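You operate a simulated robot arm through the tools that you are given. There is no shell and no other tool.

You run a simulated robot arm. Do the job below in one go: nothing can be reset, and whatever is moved stays where it is left.

Task
Swap the viewer's filter for the blue one, switch it on and set the viewer knob to high.
Fine: the green filter goes in the black slot holder; the viewer stays lit.

It is judged by the outcome, as a careful person would: the job done as asked, and still so three seconds after it is handed in. It fails if anything else is knocked over, pushed out of place, dropped, spilled or broken.

Robot
A 7-joint arm with a two-finger parallel gripper, fixed in place. Base frame: the origin is on the floor under the middle of its stand, x ahead of it, y to its left, z up. Lengths are in m, angles in degrees, forces in N, time in s.
It reaches about 1.247 m from its shoulder. Its first joint turns from -132.0 to 132.0 degrees. Payload 3.91 kg.
The TCP is the grasp point between the finger pads, 0.03 m short of the fingertips. In the tool frame z runs along the fingers and y along their closing line. The gripper opens to 0.11 m. The fingers are 0.02 m wide and 0.01 m thick; the gripper's body (0.048 by 0.112 m) begins 0.055 m behind the TCP.
Orientation is told as [roll, pitch, yaw] about the base's x, y, z axes, in that order, counted from this pose: with the fingers straight down and closing along the base's y, the tool's x points along the base's -x, its y along +y and its z along -z.

Tools
- The arm moves only by the tool play_rows. Its argument "increments" is a list of rows, each a list of 6 numbers: the shift along the base's x, y, z in m, then the turn, a rotation vector about the base's x, y, z in degrees. In form: [[tx, ty, tz, rx, ry, rz], ...]. A call has 1 to 20 rows; each row shifts and turns the commanded pose from where the row before left it. "gripper" is the finger opening in m, from 0 to 0.11, set as the call begins (left out, the last holds). Each row takes 0.2 s and may step no farther than 0.05 m and 8.6 degrees from the row before; otherwise, or with a gripper value out of range, the whole call is refused. A pose out of reach is approached as far as the arm can. The call stops where the force on the tool passes 40 N (or 10 N more than at its start, if that is more) or the arm is blocked; 0.2 s more then pass. Each finger travels about 0.108 m/s and halts on what it meets, pressing with about 39 N; the grip force reading is that of the motor and also rises with nothing between the fingers. The clock runs only during rows and for 0.2 s after the last one: add rows that do not move to give the fingers time. The reply holds the time, the measured pose of the TCP, the force on the tool along the base axes, the opening and the grip force, in the units named above and with some noise, with the torque about the TCP (base axes, N m) and any sound that the robot's microphone picked up.
- Cameras (640 x 400 px; columns grow to the right, rows downward): "scene" is fixed at [0.2342, -0.4938, 1.6307]; the picture's right is [0.93, -0.36, 0.00], its down [-0.16, -0.42, -0.89] and it looks along [0.32, 0.83, -0.45] (base axes); focal length 375 px, centre (320, 200). "wrist" rides on the gripper at [0.072, 0.017, -0.103] in the tool frame; the picture's right is [-0.23, 0.97, 0.00], its down [-0.76, -0.18, -0.62] and it looks along [-0.61, -0.14, 0.78] (tool axes); focal length 222 px, centre (320, 200). There is no depth. A picture from a camera that has moved, and an enlarged one, comes with that camera's place and axes in the base frame and with its lens. The place of the scene camera against the robot may be out by one fixed shift of up to 0.025 m in any direction.
- snapshot(camera): a new picture of that camera. It takes no simulated time.
- inspect(camera, box): a new picture of the part [left, top, right, bottom] of that camera's present view, enlarged. It takes no simulated time.
- finish_job(): hands the job in; it is judged then, once.

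Nothing tells you positions but the pictures and the camera data. Unless the task says otherwise, let go and move clear before handing in.

The tools are called after "Emit:" as a command line: name --pt "numbers of a row" for each row, then --argument value for the rest, lists and objects as JSON in quotes. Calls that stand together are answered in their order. play_rows: Moves the arm, as the interface text tells. Its arguments: {"type":"object","properties":{"increments":{"type":"array","items":{"type":"array","items":{"type":"number"}}},"gripper":{"type":"number"}},"required":["increments"]} The other tools are called the same way: snapshot (camera) takes a picture; inspect (camera, box) takes an enlarged picture of a part of a camera's view; finish_job () hands the job in.

At the start:

```text
t: 0.0
tool_pos: [0.3899, 0.3537, 1.1791]
tool_rot: [0.0, 0.0, -0.1]
ft_force: [0.3, 0.5, 0.3]
moment: [-0.01, -0.03, -0.03]
grip_width: 0.1102
grip_force: 0.0
```

scene: 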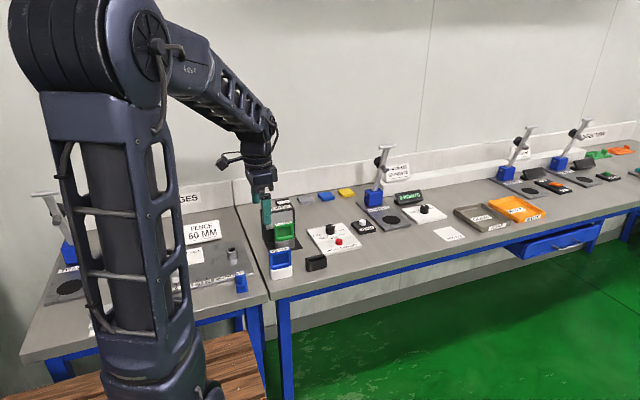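
wrist: 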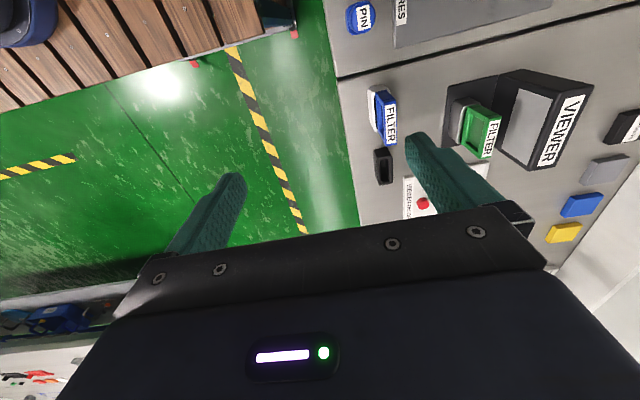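

I see a workbench with a viewer (a black box with a green filter in it), a blue filter in a holder, a black slot holder and a control panel with a knob and a red button. I'll look closer at these first.

Emit:
inspect --camera "scene" --box '[240, 170, 400, 290]'

Emit:
inspect --camera "wrist" --box '[340, 60, 640, 250]'

```text
3.33 times, centred on (320, 230) of scene
camera zoom: at [0.2342, -0.4938, 1.6307], right [0.93, -0.36, 0.0], down [-0.16, -0.42, -0.89], along [0.32, 0.83, -0.45], focal length 1250 px, centre (320, 100)
```

zoom: 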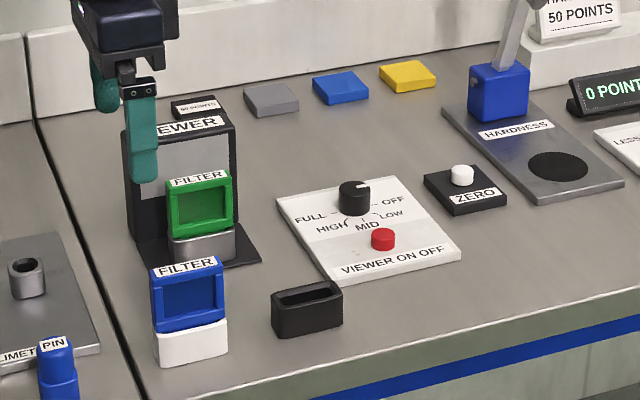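

```text
2.11 times, centred on (490, 155) of wrist
camera zoom: at [0.3176, 0.3696, 1.2829], right [0.23, 0.97, 0.0], down [0.76, -0.18, 0.62], along [0.61, -0.14, -0.78], focal length 468 px, centre (-38, 295)
```

zoom: 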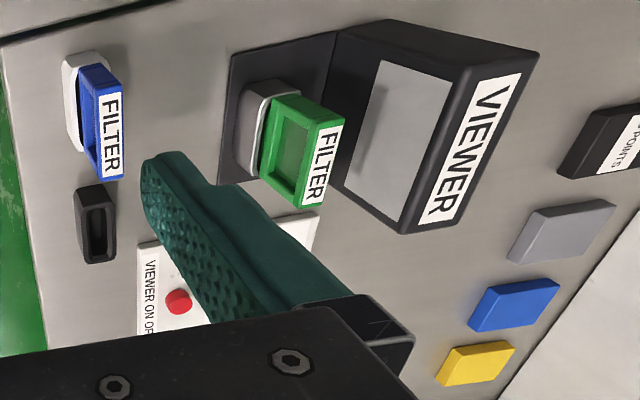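

The blue filter stands in a white holder, the green one in the viewer's socket, and the black slot holder is empty. I'll turn the gripper 90° so that the wrist camera looks toward the bench and the fingers close along x, across the filters' width.

Emit:
play_rows --pt "0 0 0.005 0 0 8.1818" --pt "0 0 0.005 0 0 8.1818" --pt "0 0 0.005 0 0 8.1818" --pt "0 0 0.005 0 0 8.1818" --pt "0 0 0.005 0 0 8.1818" --pt "0 0 0.005 0 0 8.1818" --pt "0 0 0 0 0 8.1818" --pt "0 0 0 0 0 8.1818" --pt "0 0 0 0 0 8.1818" --pt "0 0 0 0 0 8.1818" --pt "0 0 0 0 0 8.1818" --pt "0 0 0 0 0 0" --pt "0 0 0 0 0 0"

Emit:
snapshot --camera "wrist"

Emit:
snapshot --camera "scene"

```text
t: 2.8
tool_pos: [0.3894, 0.3535, 1.209]
tool_rot: [0.0, -0.1, 90.0]
ft_force: [-0.3, 0.9, 0.0]
moment: [0.01, -0.02, 0.0]
grip_width: 0.11
grip_force: 0.1
```

```text
taken
camera wrist: at [0.3726, 0.2802, 1.3126], right [-0.97, 0.23, 0.0], down [0.18, 0.76, 0.62], along [0.14, 0.61, -0.78], focal length 222 px, centre (320, 200)
```

wrist: 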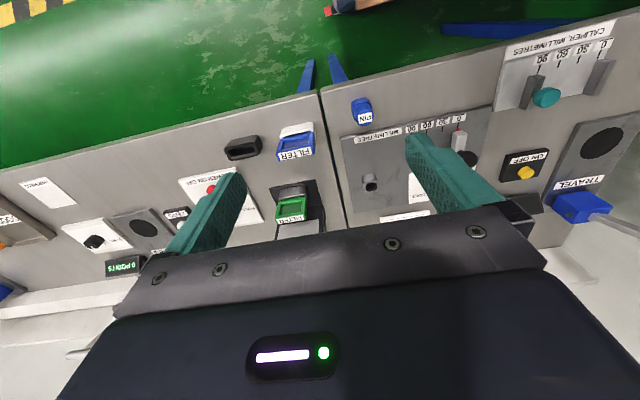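

```text
taken
```

scene: 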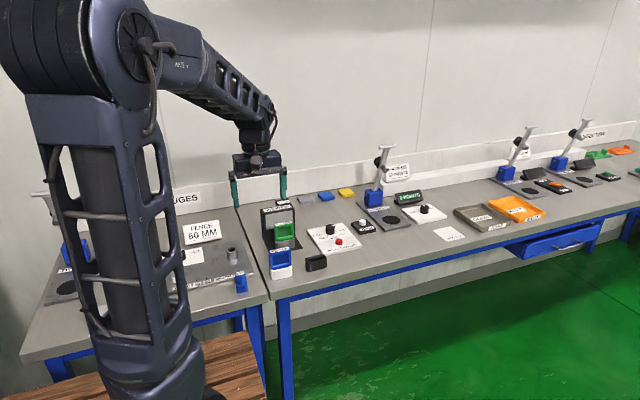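

The wrist camera now looks toward the bench. I'll zoom in on the filters, then step the arm to triangulate their positions.

Emit:
inspect --camera "wrist" --box '[170, 100, 350, 240]'

Emit:
play_rows --pt "0.03 -0.03 0 0 0 0" --pt "0.03 -0.03 0 0 0 0" --pt "0.03 -0.03 0 0 0 0" --pt "0.03 -0.03 0 0 0 0" --pt "0 -0.03 0 0 0 0" --pt "0 0 0 0 0 0" --pt "0 0 0 0 0 0"

Emit:
snapshot --camera "wrist"

```text
2.86 times, centred on (260, 170) of wrist
camera zoom: at [0.3726, 0.2802, 1.3126], right [-0.97, 0.23, 0.0], down [0.18, 0.76, 0.62], along [0.14, 0.61, -0.78], focal length 635 px, centre (491, 286)
```

zoom: 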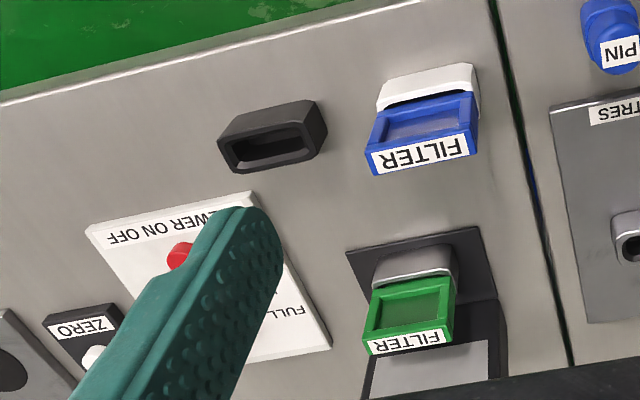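

```text
t: 4.4
tool_pos: [0.5115, 0.2025, 1.2109]
tool_rot: [-0.1, 0.0, 90.0]
ft_force: [-0.2, -0.7, -0.3]
moment: [0.01, -0.01, -0.03]
grip_width: 0.1101
grip_force: 0.2
```

```text
taken
camera wrist: at [0.4949, 0.1291, 1.3139], right [-0.97, 0.23, 0.0], down [0.18, 0.76, 0.62], along [0.14, 0.61, -0.78], focal length 222 px, centre (320, 200)
```

wrist: 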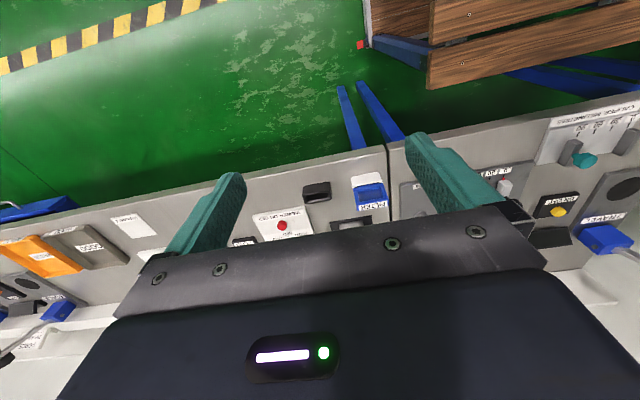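

Emit:
inspect --camera "wrist" --box '[230, 160, 400, 250]'

```text
3.76 times, centred on (315, 205) of wrist
camera zoom: at [0.4949, 0.1291, 1.3139], right [-0.97, 0.23, 0.0], down [0.18, 0.76, 0.62], along [0.14, 0.61, -0.78], focal length 836 px, centre (339, 181)
```

zoom: 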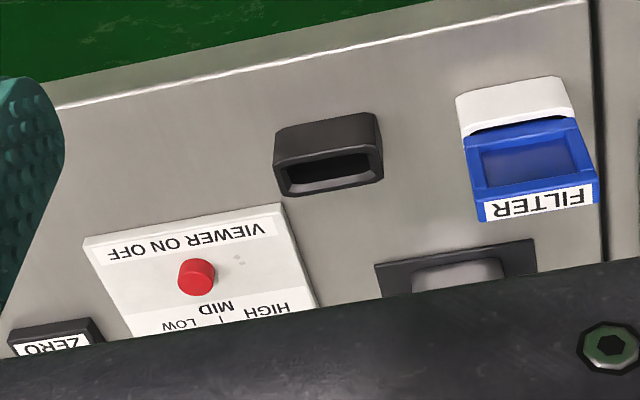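

Rough triangulation puts the blue filter's top near (0.456, 0.447, 0.957), the green one near (0.512, 0.595, 0.957), the black slot near (0.573, 0.443, 0.895) and the panel's front edge at y≈0.49. I'll move closer to refine this.

Emit:
play_rows --pt "-0.003 0.03 -0.015 0 0 0" --pt "-0.003 0.03 -0.015 0 0 0" --pt "-0.003 0.03 -0.015 0 0 0" --pt "-0.003 0.03 -0.015 0 0 0" --pt "-0.003 0.03 -0.015 0 0 0" --pt "-0.003 0.03 -0.015 0 0 0" --pt "-0.003 0.03 -0.015 0 0 0" --pt "0 0.02 -0.015 0 0 0" --pt "0 0 0 0 0 0" --pt "0 0 0 0 0 0"

Emit:
snapshot --camera "wrist"

Emit:
inspect --camera "wrist" --box '[180, 20, 480, 220]'

```text
t: 6.6
tool_pos: [0.488, 0.4318, 1.0908]
tool_rot: [0.0, 0.0, 90.0]
ft_force: [0.3, -0.4, -0.6]
moment: [-0.02, 0.04, 0.03]
grip_width: 0.1101
grip_force: 0.0
```

```text
taken
camera wrist: at [0.4716, 0.3591, 1.1941], right [-0.97, 0.23, 0.0], down [0.18, 0.76, 0.62], along [0.14, 0.61, -0.78], focal length 222 px, centre (320, 200)
```

wrist: 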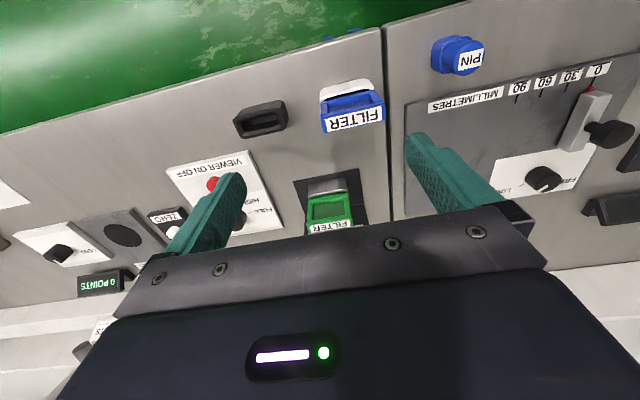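

```text
2.00 times, centred on (330, 120) of wrist
camera zoom: at [0.4716, 0.3591, 1.1941], right [-0.97, 0.23, 0.0], down [0.18, 0.76, 0.62], along [0.14, 0.61, -0.78], focal length 444 px, centre (300, 360)
```

zoom: 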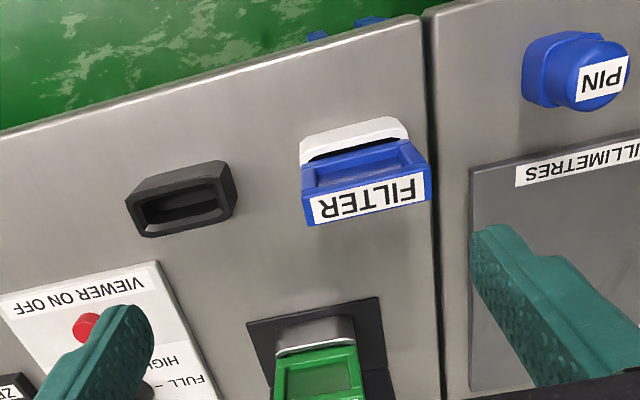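

Emit:
inspect --camera "wrist" --box '[305, 65, 401, 143]'

Emit:
inspect --camera "wrist" --box '[220, 85, 316, 145]'

Emit:
inspect --camera "wrist" --box '[280, 165, 376, 240]'

Emit:
inspect --camera "wrist" --box '[150, 145, 290, 250]'

```text
5.13 times, centred on (353, 104) of wrist
camera zoom: at [0.4716, 0.3591, 1.1941], right [-0.97, 0.23, 0.0], down [0.18, 0.76, 0.62], along [0.14, 0.61, -0.78], focal length 1139 px, centre (151, 692)
```

zoom: 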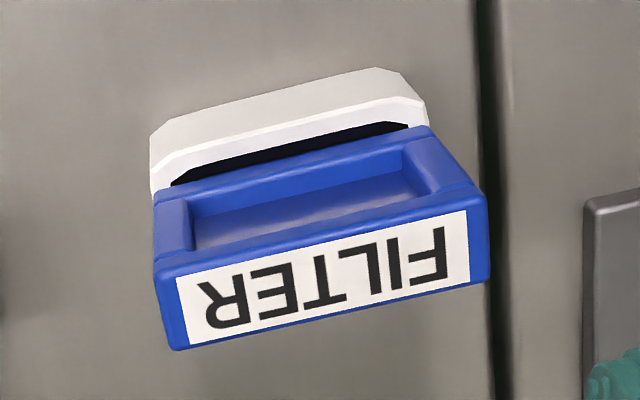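

```text
6.67 times, centred on (268, 115) of wrist
camera zoom: at [0.4716, 0.3591, 1.1941], right [-0.97, 0.23, 0.0], down [0.18, 0.76, 0.62], along [0.14, 0.61, -0.78], focal length 1481 px, centre (667, 767)
```

zoom: 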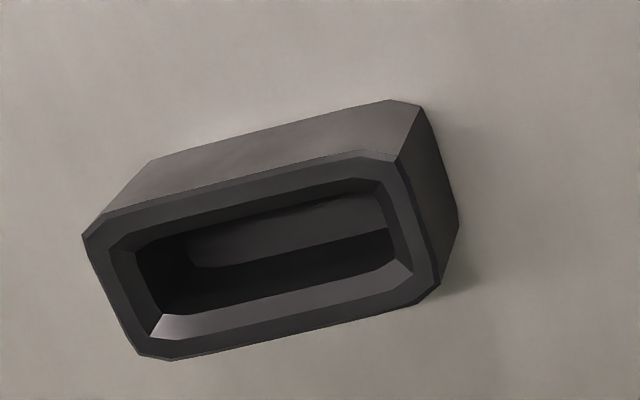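

```text
5.33 times, centred on (328, 202) of wrist
camera zoom: at [0.4716, 0.3591, 1.1941], right [-0.97, 0.23, 0.0], down [0.18, 0.76, 0.62], along [0.14, 0.61, -0.78], focal length 1185 px, centre (277, 187)
```

zoom: 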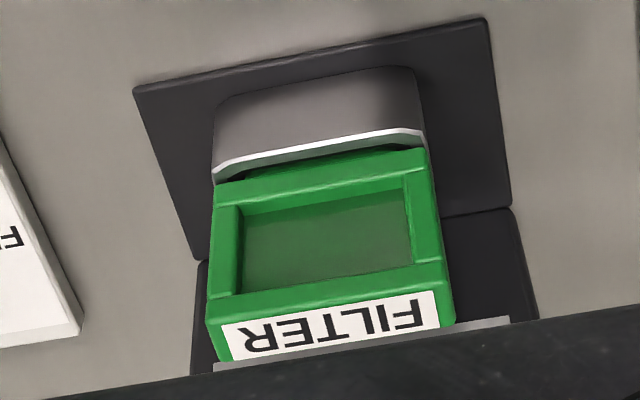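

```text
3.81 times, centred on (220, 198) of wrist
camera zoom: at [0.4716, 0.3591, 1.1941], right [-0.97, 0.23, 0.0], down [0.18, 0.76, 0.62], along [0.14, 0.61, -0.78], focal length 846 px, centre (701, 210)
```

zoom: 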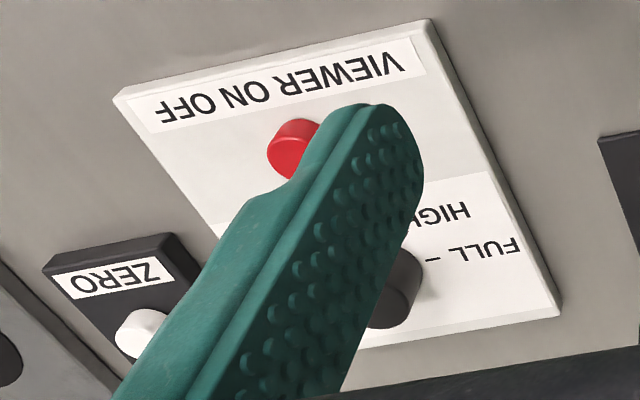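

Emit:
inspect --camera "scene" --box '[250, 190, 346, 250]'

Emit:
inspect --camera "scene" --box '[256, 220, 352, 280]'

Emit:
inspect --camera "scene" --box '[300, 205, 372, 250]'

```text
6.67 times, centred on (298, 220) of scene
camera zoom: at [0.2342, -0.4938, 1.6307], right [0.93, -0.36, 0.0], down [-0.16, -0.42, -0.89], along [0.32, 0.83, -0.45], focal length 2501 px, centre (467, 67)
```

zoom: 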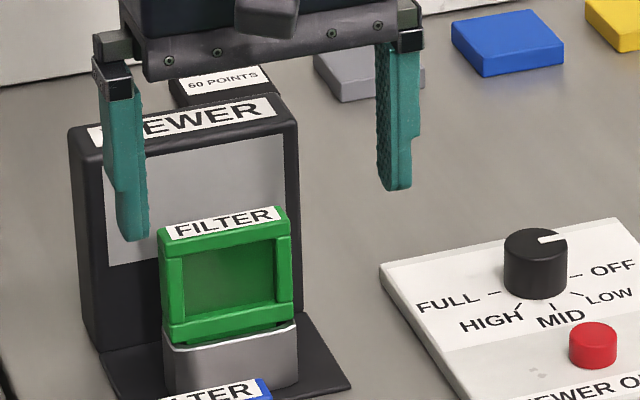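

```text
6.67 times, centred on (304, 250) of scene
camera zoom: at [0.2342, -0.4938, 1.6307], right [0.93, -0.36, 0.0], down [-0.16, -0.42, -0.89], along [0.32, 0.83, -0.45], focal length 2501 px, centre (427, -133)
```

zoom: 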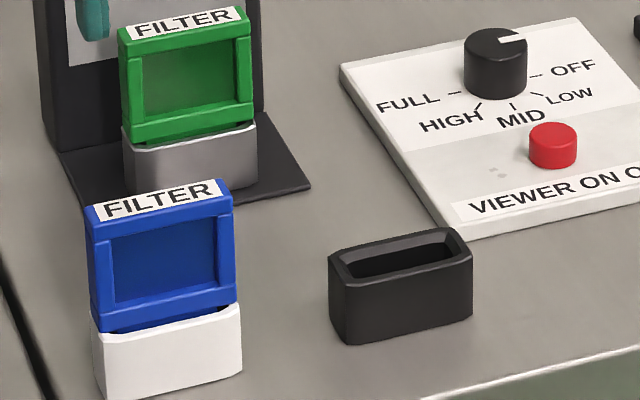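

```text
8.89 times, centred on (336, 228) of scene
camera zoom: at [0.2342, -0.4938, 1.6307], right [0.93, -0.36, 0.0], down [-0.16, -0.42, -0.89], along [0.32, 0.83, -0.45], focal length 3334 px, centre (178, -44)
```

zoom: 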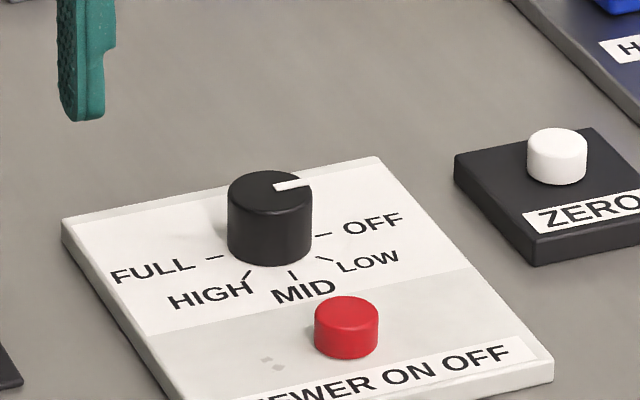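

The knob points at OFF, with LOW, MID, HIGH and FULL following clockwise. I'll move over toward the viewer to refine where the green filter and its socket are.

Emit:
play_rows --pt "0.004 0.03 0.008 0 0 0" --pt "0.004 0.03 0.008 0 0 0" --pt "0.004 0.03 0.004 0 0 0" --pt "0 0.01 0 0 0 0" --pt "0 0 0 0 0 0" --pt "0 0 0 0 0 0"

Emit:
inspect --camera "wrist" --box '[240, 80, 416, 220]'

Emit:
snapshot --camera "wrist"

```text
t: 8.0
tool_pos: [0.5003, 0.5336, 1.1112]
tool_rot: [-0.1, 0.1, 90.1]
ft_force: [0.5, -1.3, 0.2]
moment: [0.02, 0.0, -0.01]
grip_width: 0.11
grip_force: 0.0
```

```text
2.86 times, centred on (328, 150) of wrist
camera zoom: at [0.4836, 0.461, 1.2136], right [-0.97, 0.23, 0.0], down [0.18, 0.76, 0.62], along [0.14, 0.61, -0.78], focal length 635 px, centre (297, 343)
```

zoom: 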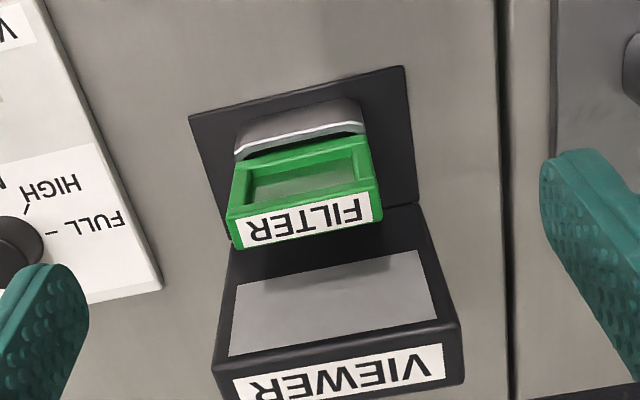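

```text
taken
camera wrist: at [0.4836, 0.461, 1.2136], right [-0.97, 0.23, 0.0], down [0.18, 0.76, 0.62], along [0.14, 0.61, -0.78], focal length 222 px, centre (320, 200)
```

wrist: 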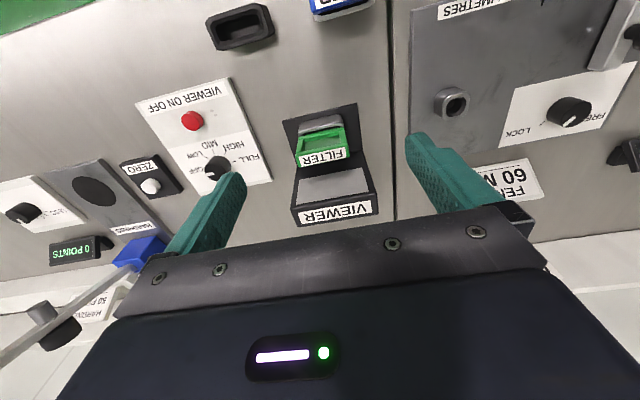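

Emit:
inspect --camera "wrist" --box '[280, 100, 376, 172]'

Emit:
inspect --camera "wrist" --box '[280, 160, 400, 235]'

Emit:
inspect --camera "wrist" --box '[120, 70, 280, 200]'

```text
5.56 times, centred on (328, 136) of wrist
camera zoom: at [0.4836, 0.461, 1.2136], right [-0.97, 0.23, 0.0], down [0.18, 0.76, 0.62], along [0.14, 0.61, -0.78], focal length 1234 px, centre (276, 556)
```

zoom: 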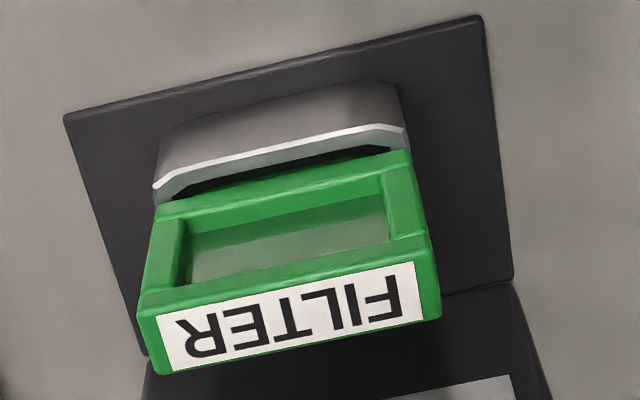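

```text
5.33 times, centred on (340, 198) of wrist
camera zoom: at [0.4836, 0.461, 1.2136], right [-0.97, 0.23, 0.0], down [0.18, 0.76, 0.62], along [0.14, 0.61, -0.78], focal length 1185 px, centre (213, 213)
```

zoom: 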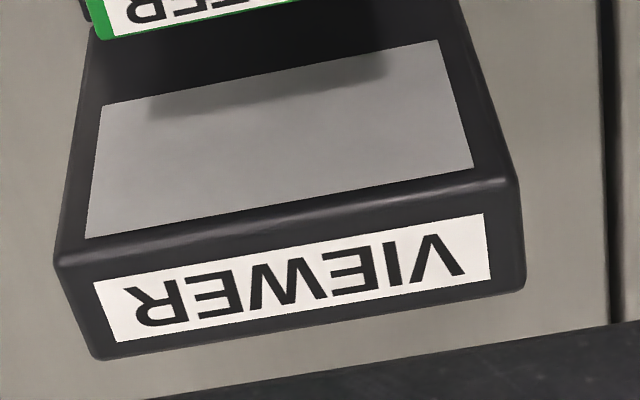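

```text
3.08 times, centred on (200, 135) of wrist
camera zoom: at [0.4836, 0.461, 1.2136], right [-0.97, 0.23, 0.0], down [0.18, 0.76, 0.62], along [0.14, 0.61, -0.78], focal length 684 px, centre (689, 400)
```

zoom: 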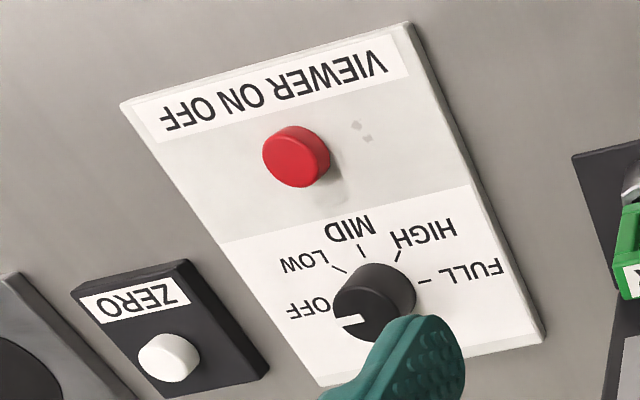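

The green filter is centred near (0.511, 0.588) with its top at z≈0.9625, about 5 cm in front of the viewer box, whose top is near 0.98. I'll place the gripper above it and check the alignment.

Emit:
play_rows --pt "0.0052 0.0272 -0.02 0 0 0" --pt "0.0052 0.0272 -0.02 0 0 0" --pt "0 0 -0.02 0 0 0" --pt "0 0 -0.02 0 0 0" --pt "0 0 0 0 0 0" --pt "0 0 0 0 0 0"

Emit:
snapshot --camera "wrist"

Emit:
inspect --camera "scene" --box '[250, 180, 346, 240]'

```text
t: 9.4
tool_pos: [0.5102, 0.5882, 1.0304]
tool_rot: [0.0, 0.1, 90.0]
ft_force: [-0.6, -0.6, 0.8]
moment: [-0.01, 0.01, -0.01]
grip_width: 0.1099
grip_force: 0.2
```

```text
taken
camera wrist: at [0.4931, 0.5152, 1.1346], right [-0.97, 0.23, 0.0], down [0.18, 0.76, 0.62], along [0.14, 0.61, -0.78], focal length 222 px, centre (320, 200)
```

wrist: 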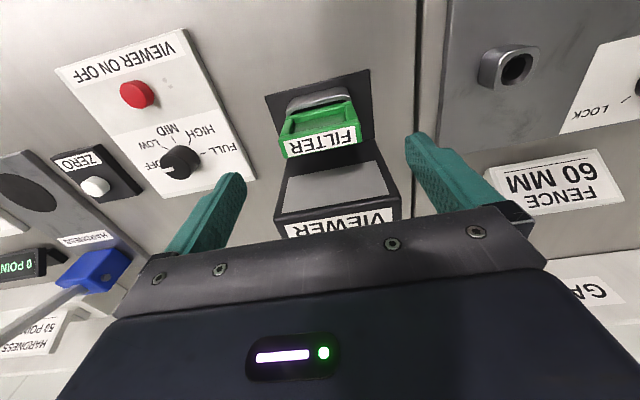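

```text
6.67 times, centred on (298, 210) of scene
camera zoom: at [0.2342, -0.4938, 1.6307], right [0.93, -0.36, 0.0], down [-0.16, -0.42, -0.89], along [0.32, 0.83, -0.45], focal length 2501 px, centre (467, 133)
```

zoom: 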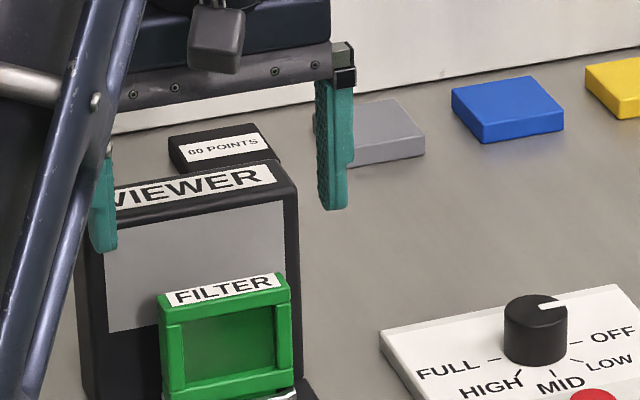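

Emit:
inspect --camera "wrist" --box '[260, 80, 380, 170]'

```text
4.44 times, centred on (320, 125) of wrist
camera zoom: at [0.4931, 0.5152, 1.1346], right [-0.97, 0.23, 0.0], down [0.18, 0.76, 0.62], along [0.14, 0.61, -0.78], focal length 987 px, centre (320, 533)
```

zoom: 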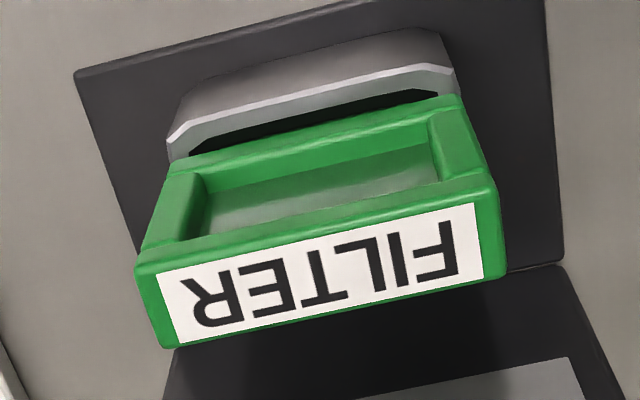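

The refined green filter centre is (0.5103, 0.589), top z≈0.9625, with no yaw, and the gripper is centred over it. I'll descend and grip its side edges.

Emit:
play_rows --pt "0 0.0007 -0.02 0 0 0" --pt "0 0 -0.02 0 0 0" --pt "0 0 -0.02 0 0 0" --pt "0 0 -0.015 0 0 0" --pt "0 0 -0.008 0 0 0" --pt "0 0 0 0 0 0"

Emit:
snapshot --camera "wrist"

Emit:
inspect --camera "scene" --box '[250, 190, 346, 250]'

```text
t: 10.8
tool_pos: [0.5105, 0.5885, 0.9448]
tool_rot: [0.0, 0.0, 89.9]
ft_force: [-0.9, -1.3, -0.8]
moment: [0.0, 0.02, -0.01]
grip_width: 0.1097
grip_force: 0.2
```

```text
taken
camera wrist: at [0.4937, 0.5155, 1.0487], right [-0.97, 0.23, 0.0], down [0.18, 0.76, 0.62], along [0.14, 0.61, -0.78], focal length 222 px, centre (320, 200)
```

wrist: 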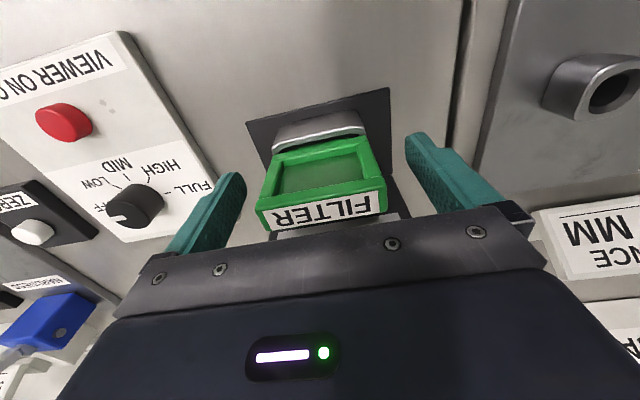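

```text
6.67 times, centred on (298, 220) of scene
camera zoom: at [0.2342, -0.4938, 1.6307], right [0.93, -0.36, 0.0], down [-0.16, -0.42, -0.89], along [0.32, 0.83, -0.45], focal length 2501 px, centre (467, 67)
```

zoom: 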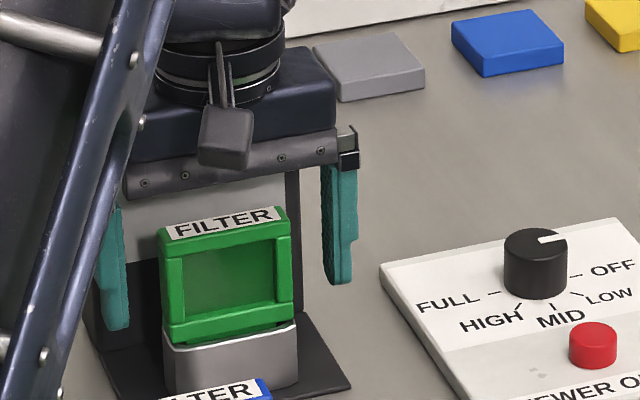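

The fingers straddle the frame above the socket rim, so I'll close on the green filter now.

Emit:
play_rows --pt "0 0 0 0 0 0" --pt "0 0 0 0 0 0" --pt "0 0 0 0 0 0" --pt "0 0 0 0 0 0" --gripper 0.03

Emit:
snapshot --camera "wrist"

Emit:
inspect --camera "scene" --box '[250, 190, 346, 250]'

```text
t: 11.8
tool_pos: [0.5104, 0.589, 0.9449]
tool_rot: [-0.1, 0.0, 90.0]
ft_force: [-0.1, -0.3, 0.7]
moment: [0.02, -0.04, 0.0]
grip_width: 0.0669
grip_force: 39.5
```

```text
taken
camera wrist: at [0.4937, 0.5155, 1.0489], right [-0.97, 0.23, 0.0], down [0.18, 0.76, 0.62], along [0.14, 0.61, -0.78], focal length 222 px, centre (320, 200)
```

wrist: 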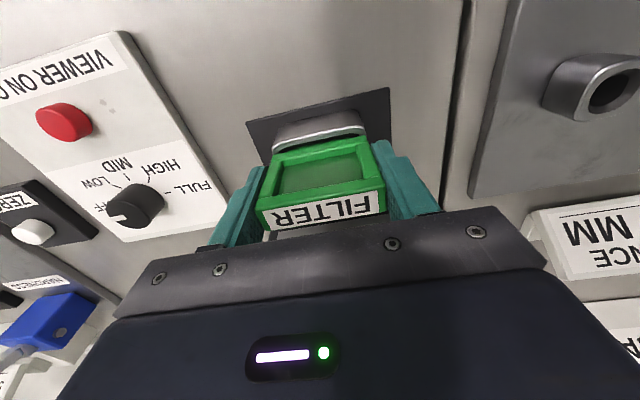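

```text
6.67 times, centred on (298, 220) of scene
camera zoom: at [0.2342, -0.4938, 1.6307], right [0.93, -0.36, 0.0], down [-0.16, -0.42, -0.89], along [0.32, 0.83, -0.45], focal length 2501 px, centre (467, 67)
```

zoom: 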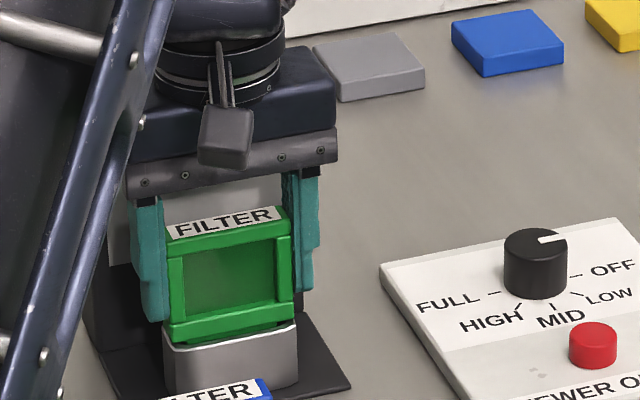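

The green filter is gripped at a width of 0.067. I'll lift it straight up out of the viewer socket.

Emit:
play_rows --pt "0 0 0.008 0 0 0" --pt "0 0 0.012 0 0 0" --pt "0 0 0.015 0 0 0" --pt "0 0 0.015 0 0 0" --pt "0 0 0.015 0 0 0" --pt "0 0 0.015 0 0 0" --pt "0 0 0 0 0 0"

Emit:
snapshot --camera "wrist"

Emit:
inspect --camera "scene" --box '[250, 170, 346, 250]'

```text
t: 13.4
tool_pos: [0.512, 0.588, 1.0264]
tool_rot: [0.0, -0.1, 90.0]
ft_force: [0.4, 1.1, -0.4]
moment: [-0.02, 0.01, 0.0]
grip_width: 0.0672
grip_force: 39.4
```

```text
taken
camera wrist: at [0.4954, 0.5153, 1.1304], right [-0.97, 0.23, 0.0], down [0.18, 0.76, 0.62], along [0.14, 0.61, -0.78], focal length 222 px, centre (320, 200)
```

wrist: 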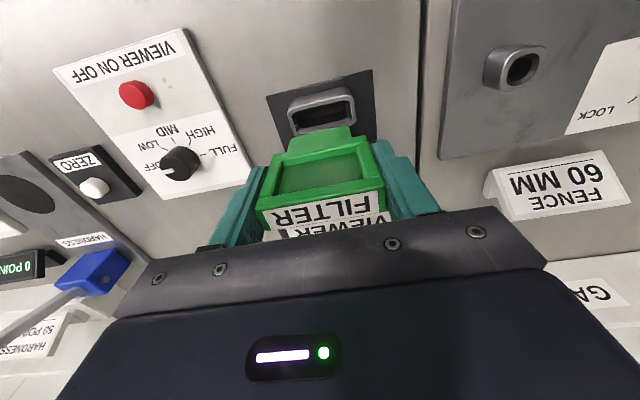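

```text
5.00 times, centred on (298, 210) of scene
camera zoom: at [0.2342, -0.4938, 1.6307], right [0.93, -0.36, 0.0], down [-0.16, -0.42, -0.89], along [0.32, 0.83, -0.45], focal length 1876 px, centre (430, 150)
```

zoom: 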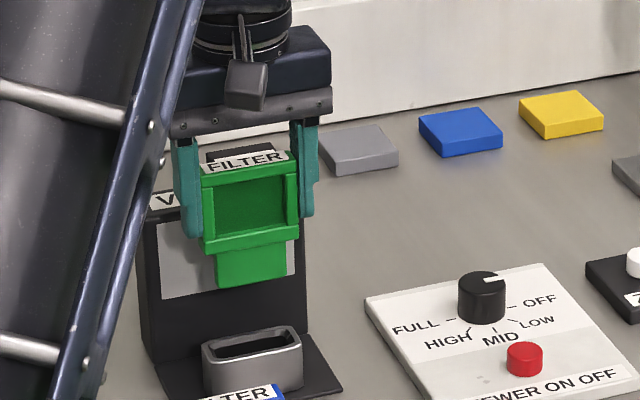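

The filter came out cleanly, with a narrower tab below the frame. I'll take a close look at the empty viewer socket and the filter in hand for later use.

Emit:
inspect --camera "wrist" --box '[256, 60, 392, 145]'

Emit:
inspect --camera "wrist" --box '[240, 110, 400, 240]'

Emit:
inspect --camera "scene" --box '[270, 195, 318, 240]'

```text
4.71 times, centred on (324, 102) of wrist
camera zoom: at [0.4954, 0.5153, 1.1304], right [-0.97, 0.23, 0.0], down [0.18, 0.76, 0.62], along [0.14, 0.61, -0.78], focal length 1045 px, centre (301, 659)
```

zoom: 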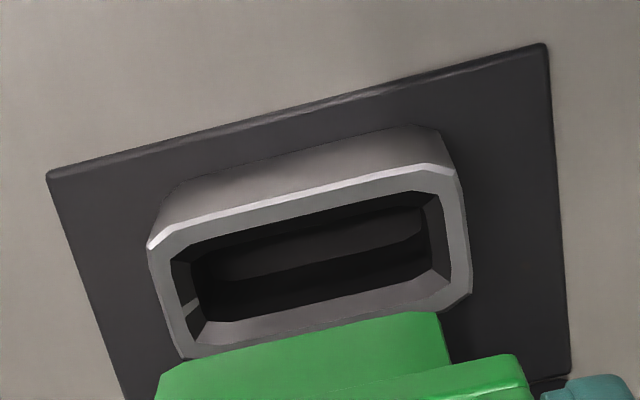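

```text
3.08 times, centred on (320, 175) of wrist
camera zoom: at [0.4954, 0.5153, 1.1304], right [-0.97, 0.23, 0.0], down [0.18, 0.76, 0.62], along [0.14, 0.61, -0.78], focal length 684 px, centre (320, 277)
```

zoom: 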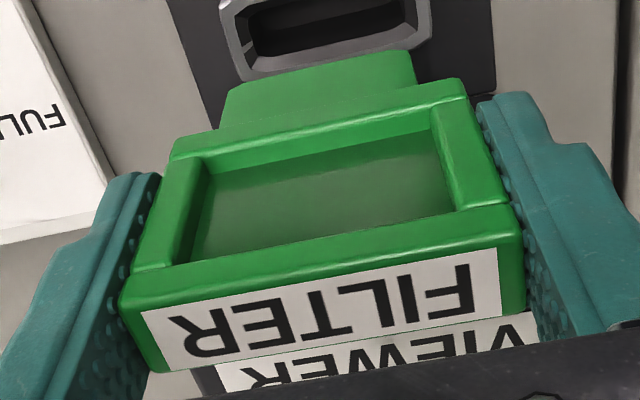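

```text
8.89 times, centred on (294, 218) of scene
camera zoom: at [0.2342, -0.4938, 1.6307], right [0.93, -0.36, 0.0], down [-0.16, -0.42, -0.89], along [0.32, 0.83, -0.45], focal length 3334 px, centre (551, 44)
```

zoom: 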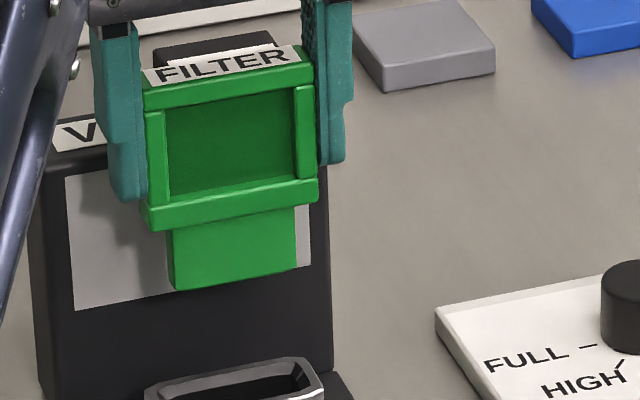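

Next I'll carry the green filter, raised a little, over to the black slot holder. I'll stop at the same height above its rim as I have now above the viewer socket, so that I can compare the two pictures.

Emit:
play_rows --pt "0 0 0.02 0 0 0" --pt "0.0129 -0.0292 0 0 0 0" --pt "0.0129 -0.0292 0 0 0 0" --pt "0.0129 -0.0292 0 0 0 0" --pt "0.0129 -0.0292 0 0 0 0" --pt "0.0129 -0.0292 0 0 0 0" --pt "0 0 -0.02 0 0 0" --pt "0 0 -0.005 0 0 0" --pt "0 0 0 0 0 0" --pt "0 0 0 0 0 0"

Emit:
snapshot --camera "wrist"

Emit:
inspect --camera "wrist" --box '[256, 60, 392, 145]'

```text
t: 15.6
tool_pos: [0.5757, 0.4416, 1.0196]
tool_rot: [0.0, 0.0, 90.1]
ft_force: [-0.9, -0.1, -0.7]
moment: [-0.02, 0.02, -0.01]
grip_width: 0.0671
grip_force: 38.9
```

```text
taken
camera wrist: at [0.5579, 0.3692, 1.1239], right [-0.97, 0.23, 0.0], down [0.18, 0.76, 0.62], along [0.14, 0.61, -0.78], focal length 222 px, centre (320, 200)
```

wrist: 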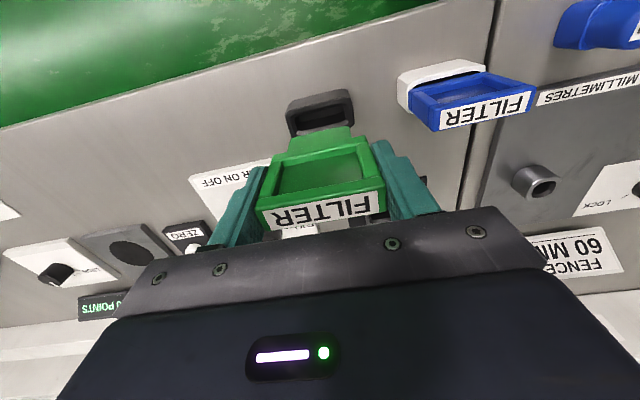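

```text
4.71 times, centred on (324, 102) of wrist
camera zoom: at [0.5579, 0.3692, 1.1239], right [-0.97, 0.23, 0.0], down [0.18, 0.76, 0.62], along [0.14, 0.61, -0.78], focal length 1045 px, centre (301, 659)
```

zoom: 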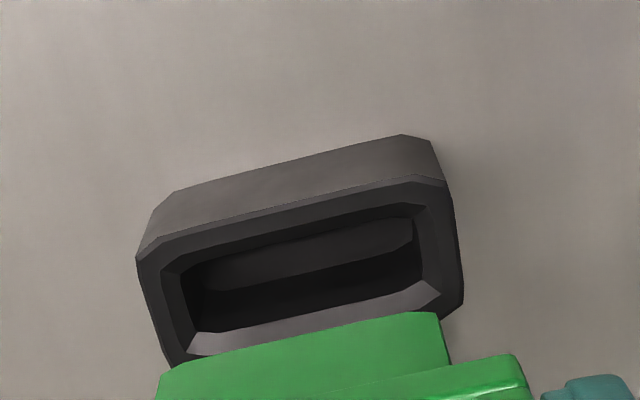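

By triangulation the slot centre is near (0.575, 0.443), within about 1 mm of the tool. I'll make that small correction, lower the filter to just above the rim and check again.

Emit:
play_rows --pt "0.0004 0.001 -0.015 0 0 0" --pt "0 0 -0.015 0 0 0" --pt "0 0 -0.012 0 0 0" --pt "0 0 -0.01 0 0 0" --pt "0 0 0 0 0 0" --pt "0 0 0 0 0 0"

Emit:
inspect --camera "wrist" --box '[256, 60, 392, 145]'

Emit:
inspect --camera "scene" --box '[280, 220, 352, 280]'

```text
t: 17.0
tool_pos: [0.5761, 0.4436, 0.9692]
tool_rot: [0.0, 0.0, 90.0]
ft_force: [-0.2, -0.1, -1.0]
moment: [-0.02, 0.02, 0.01]
grip_width: 0.0672
grip_force: 38.8
```

```text
4.71 times, centred on (324, 102) of wrist
camera zoom: at [0.5592, 0.3696, 1.0722], right [-0.97, 0.23, 0.0], down [0.18, 0.76, 0.62], along [0.14, 0.61, -0.78], focal length 1045 px, centre (301, 659)
```

zoom: 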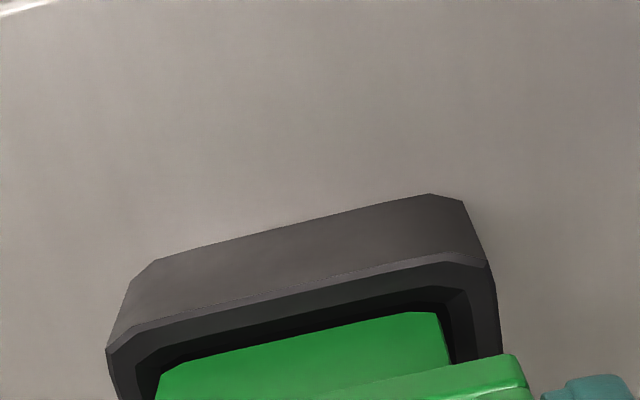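

```text
6.67 times, centred on (316, 250) of scene
camera zoom: at [0.2342, -0.4938, 1.6307], right [0.93, -0.36, 0.0], down [-0.16, -0.42, -0.89], along [0.32, 0.83, -0.45], focal length 2501 px, centre (347, -133)
```

zoom: 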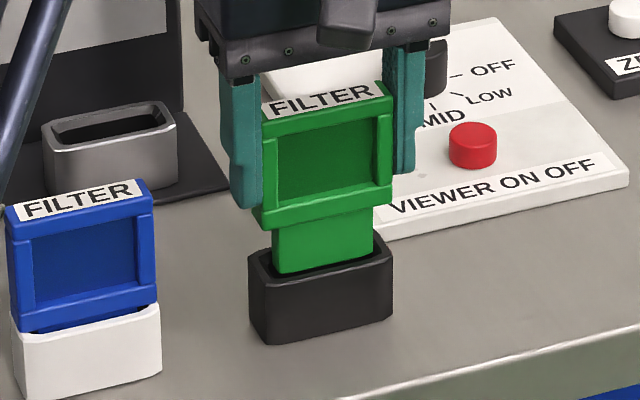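

Emit:
inspect --camera "wrist" --box '[270, 100, 370, 160]'

Emit:
inspect --camera "scene" --box '[300, 240, 340, 275]'

```text
6.40 times, centred on (320, 130) of wrist
camera zoom: at [0.5592, 0.3696, 1.0722], right [-0.97, 0.23, 0.0], down [0.18, 0.76, 0.62], along [0.14, 0.61, -0.78], focal length 1422 px, centre (320, 648)
```

zoom: 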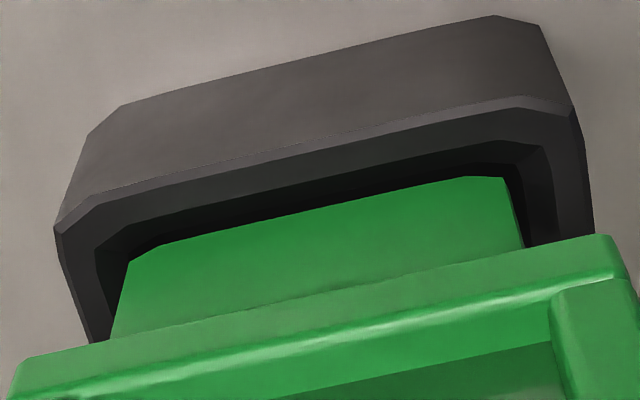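

```text
11.43 times, centred on (320, 258) of scene
camera zoom: at [0.2342, -0.4938, 1.6307], right [0.93, -0.36, 0.0], down [-0.16, -0.42, -0.89], along [0.32, 0.83, -0.45], focal length 4287 px, centre (320, -457)
```

zoom: 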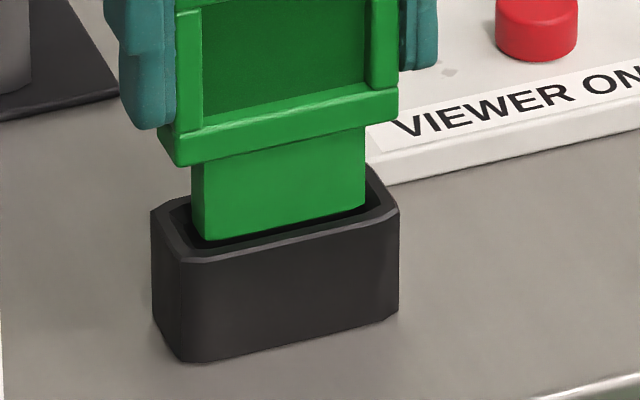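

The tab lines up with the slot to within about 1 mm. I'll trim x slightly and lower it slowly while watching the force.

Emit:
play_rows --pt "-0.0007 0 -0.003 0 0 0" --pt "0 0 -0.003 0 0 0" --pt "0 0 -0.003 0 0 0" --pt "0 0 -0.003 0 0 0" --pt "0 0 -0.003 0 0 0" --pt "0 0 0 0 0 0"

Emit:
inspect --camera "scene" --box '[280, 220, 352, 280]'

```text
t: 18.4
tool_pos: [0.5748, 0.4444, 0.9529]
tool_rot: [-0.1, -0.1, 90.0]
ft_force: [-0.3, 0.3, -0.3]
moment: [-0.03, -0.02, 0.02]
grip_width: 0.0674
grip_force: 39.1
```

```text
6.67 times, centred on (316, 250) of scene
camera zoom: at [0.2342, -0.4938, 1.6307], right [0.93, -0.36, 0.0], down [-0.16, -0.42, -0.89], along [0.32, 0.83, -0.45], focal length 2501 px, centre (347, -133)
```

zoom: 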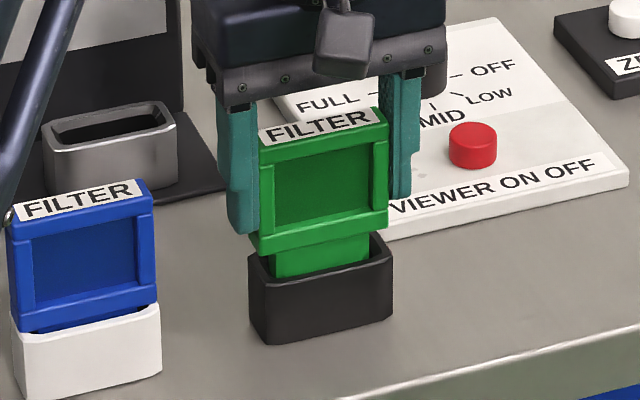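

The tab is entering the slot with no contact force, so I'll continue down in small steps.

Emit:
play_rows --pt "0 0 -0.002 0 0 0" --pt "0 0 -0.002 0 0 0" --pt "0 0 -0.002 0 0 0" --pt "0 0 -0.0015 0 0 0" --pt "0 0 0 0 0 0"

Emit:
inspect --camera "scene" --box '[280, 220, 352, 280]'

```text
t: 19.6
tool_pos: [0.5745, 0.444, 0.9475]
tool_rot: [-0.1, 0.0, 90.1]
ft_force: [-0.7, -0.2, 0.4]
moment: [-0.02, 0.0, 0.02]
grip_width: 0.067
grip_force: 38.8
```

```text
6.67 times, centred on (316, 250) of scene
camera zoom: at [0.2342, -0.4938, 1.6307], right [0.93, -0.36, 0.0], down [-0.16, -0.42, -0.89], along [0.32, 0.83, -0.45], focal length 2501 px, centre (347, -133)
```

zoom: 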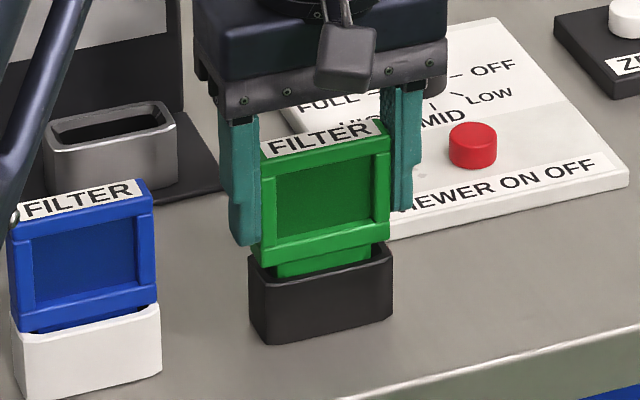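

Emit:
play_rows --pt "0 0 -0.0015 0 0 0" --pt "0 0 -0.0015 0 0 0" --pt "0 0 0 0 0 0"

Emit:
inspect --camera "scene" --box '[280, 220, 352, 280]'

```text
t: 20.4
tool_pos: [0.5748, 0.4425, 0.9434]
tool_rot: [0.0, -0.1, 90.0]
ft_force: [-0.5, 0.3, -0.8]
moment: [-0.02, -0.02, 0.03]
grip_width: 0.0671
grip_force: 38.8
```

```text
6.67 times, centred on (316, 250) of scene
camera zoom: at [0.2342, -0.4938, 1.6307], right [0.93, -0.36, 0.0], down [-0.16, -0.42, -0.89], along [0.32, 0.83, -0.45], focal length 2501 px, centre (347, -133)
```

zoom: 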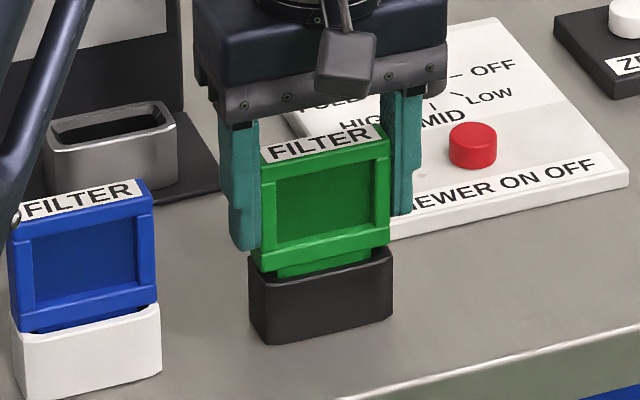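

Emit:
play_rows --pt "0 0 -0.0015 0 0 0" --pt "0 0 -0.0015 0 0 0" --pt "0 0 0 0 0 0"

Emit:
inspect --camera "scene" --box '[280, 220, 352, 280]'

Emit:
inspect --camera "wrist" --box '[256, 80, 392, 165]'

```text
t: 21.2
tool_pos: [0.5748, 0.4431, 0.9412]
tool_rot: [0.0, 0.0, 90.0]
ft_force: [0.0, 0.9, -0.7]
moment: [-0.02, -0.01, 0.02]
grip_width: 0.067
grip_force: 39.4
```

```text
6.67 times, centred on (316, 250) of scene
camera zoom: at [0.2342, -0.4938, 1.6307], right [0.93, -0.36, 0.0], down [-0.16, -0.42, -0.89], along [0.32, 0.83, -0.45], focal length 2501 px, centre (347, -133)
```

zoom: 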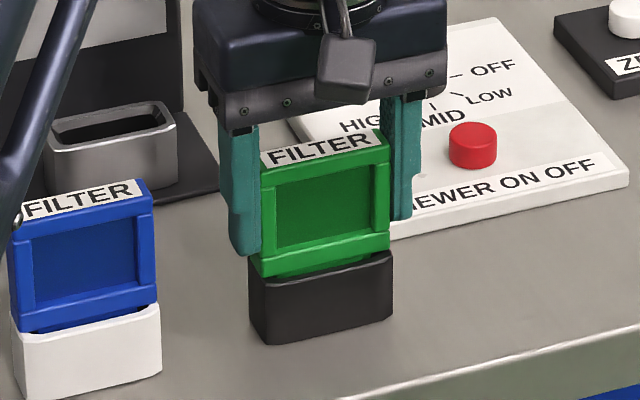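

```text
4.71 times, centred on (324, 122) of wrist
camera zoom: at [0.5583, 0.3701, 1.0447], right [-0.97, 0.23, 0.0], down [0.18, 0.76, 0.62], along [0.14, 0.61, -0.78], focal length 1045 px, centre (301, 565)
```

zoom: 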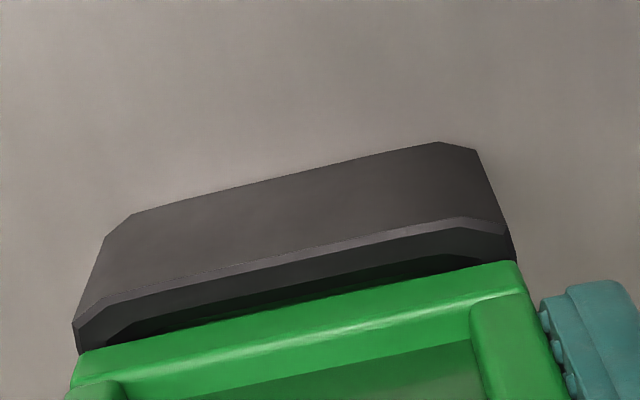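

Emit:
play_rows --pt "0 0 -0.001 0 0 0" --pt "0 0 -0.001 0 0 0" --pt "0 0 0 0 0 0"

```text
t: 22.0
tool_pos: [0.5741, 0.4436, 0.9414]
tool_rot: [-0.1, -0.1, 89.9]
ft_force: [1.5, -6.9, 29.9]
moment: [-0.23, 0.06, -0.03]
grip_width: 0.0674
grip_force: 38.5
```

It made firm upward contact at z≈0.941, which fits the height of a seated filter. I'll ease off the pressure and open the gripper.

Emit:
play_rows --pt "0 0 0.0018 0 0 0" --pt "0 0 0 0 0 0"

Emit:
play_rows --pt "0 0 0 0 0 0" --pt "0 0 0 0 0 0" --pt "0 0 0 0 0 0" --pt "0 0 0 0 0 0" --gripper 0.1

Emit:
inspect --camera "scene" --box '[280, 220, 352, 280]'

Emit:
snapshot --camera "wrist"

```text
t: 22.6
tool_pos: [0.5752, 0.4426, 0.94]
tool_rot: [0.0, 0.0, 89.9]
ft_force: [1.4, 4.1, 9.2]
moment: [0.17, -0.31, 0.03]
grip_width: 0.0673
grip_force: 38.8
```

```text
t: 23.6
tool_pos: [0.5748, 0.443, 0.9409]
tool_rot: [-0.1, 0.0, 90.0]
ft_force: [0.4, 0.4, -0.4]
moment: [-0.02, 0.0, -0.03]
grip_width: 0.1001
grip_force: 0.0
```

```text
6.67 times, centred on (316, 250) of scene
camera zoom: at [0.2342, -0.4938, 1.6307], right [0.93, -0.36, 0.0], down [-0.16, -0.42, -0.89], along [0.32, 0.83, -0.45], focal length 2501 px, centre (347, -133)
```

zoom: 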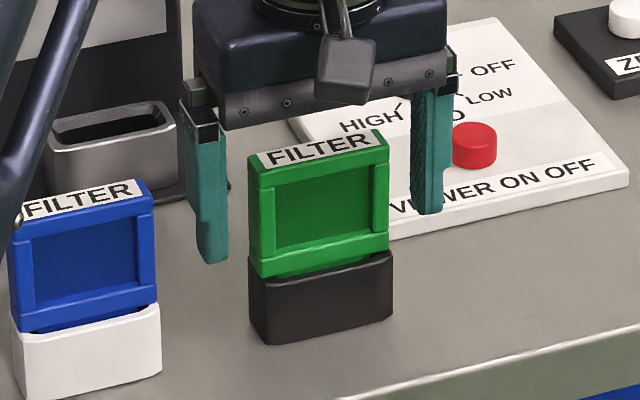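

```text
taken
camera wrist: at [0.5582, 0.37, 1.0445], right [-0.97, 0.23, 0.0], down [0.18, 0.76, 0.62], along [0.14, 0.61, -0.78], focal length 222 px, centre (320, 200)
```

wrist: 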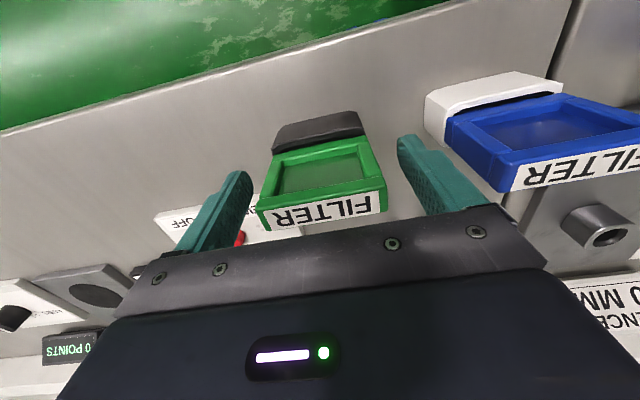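

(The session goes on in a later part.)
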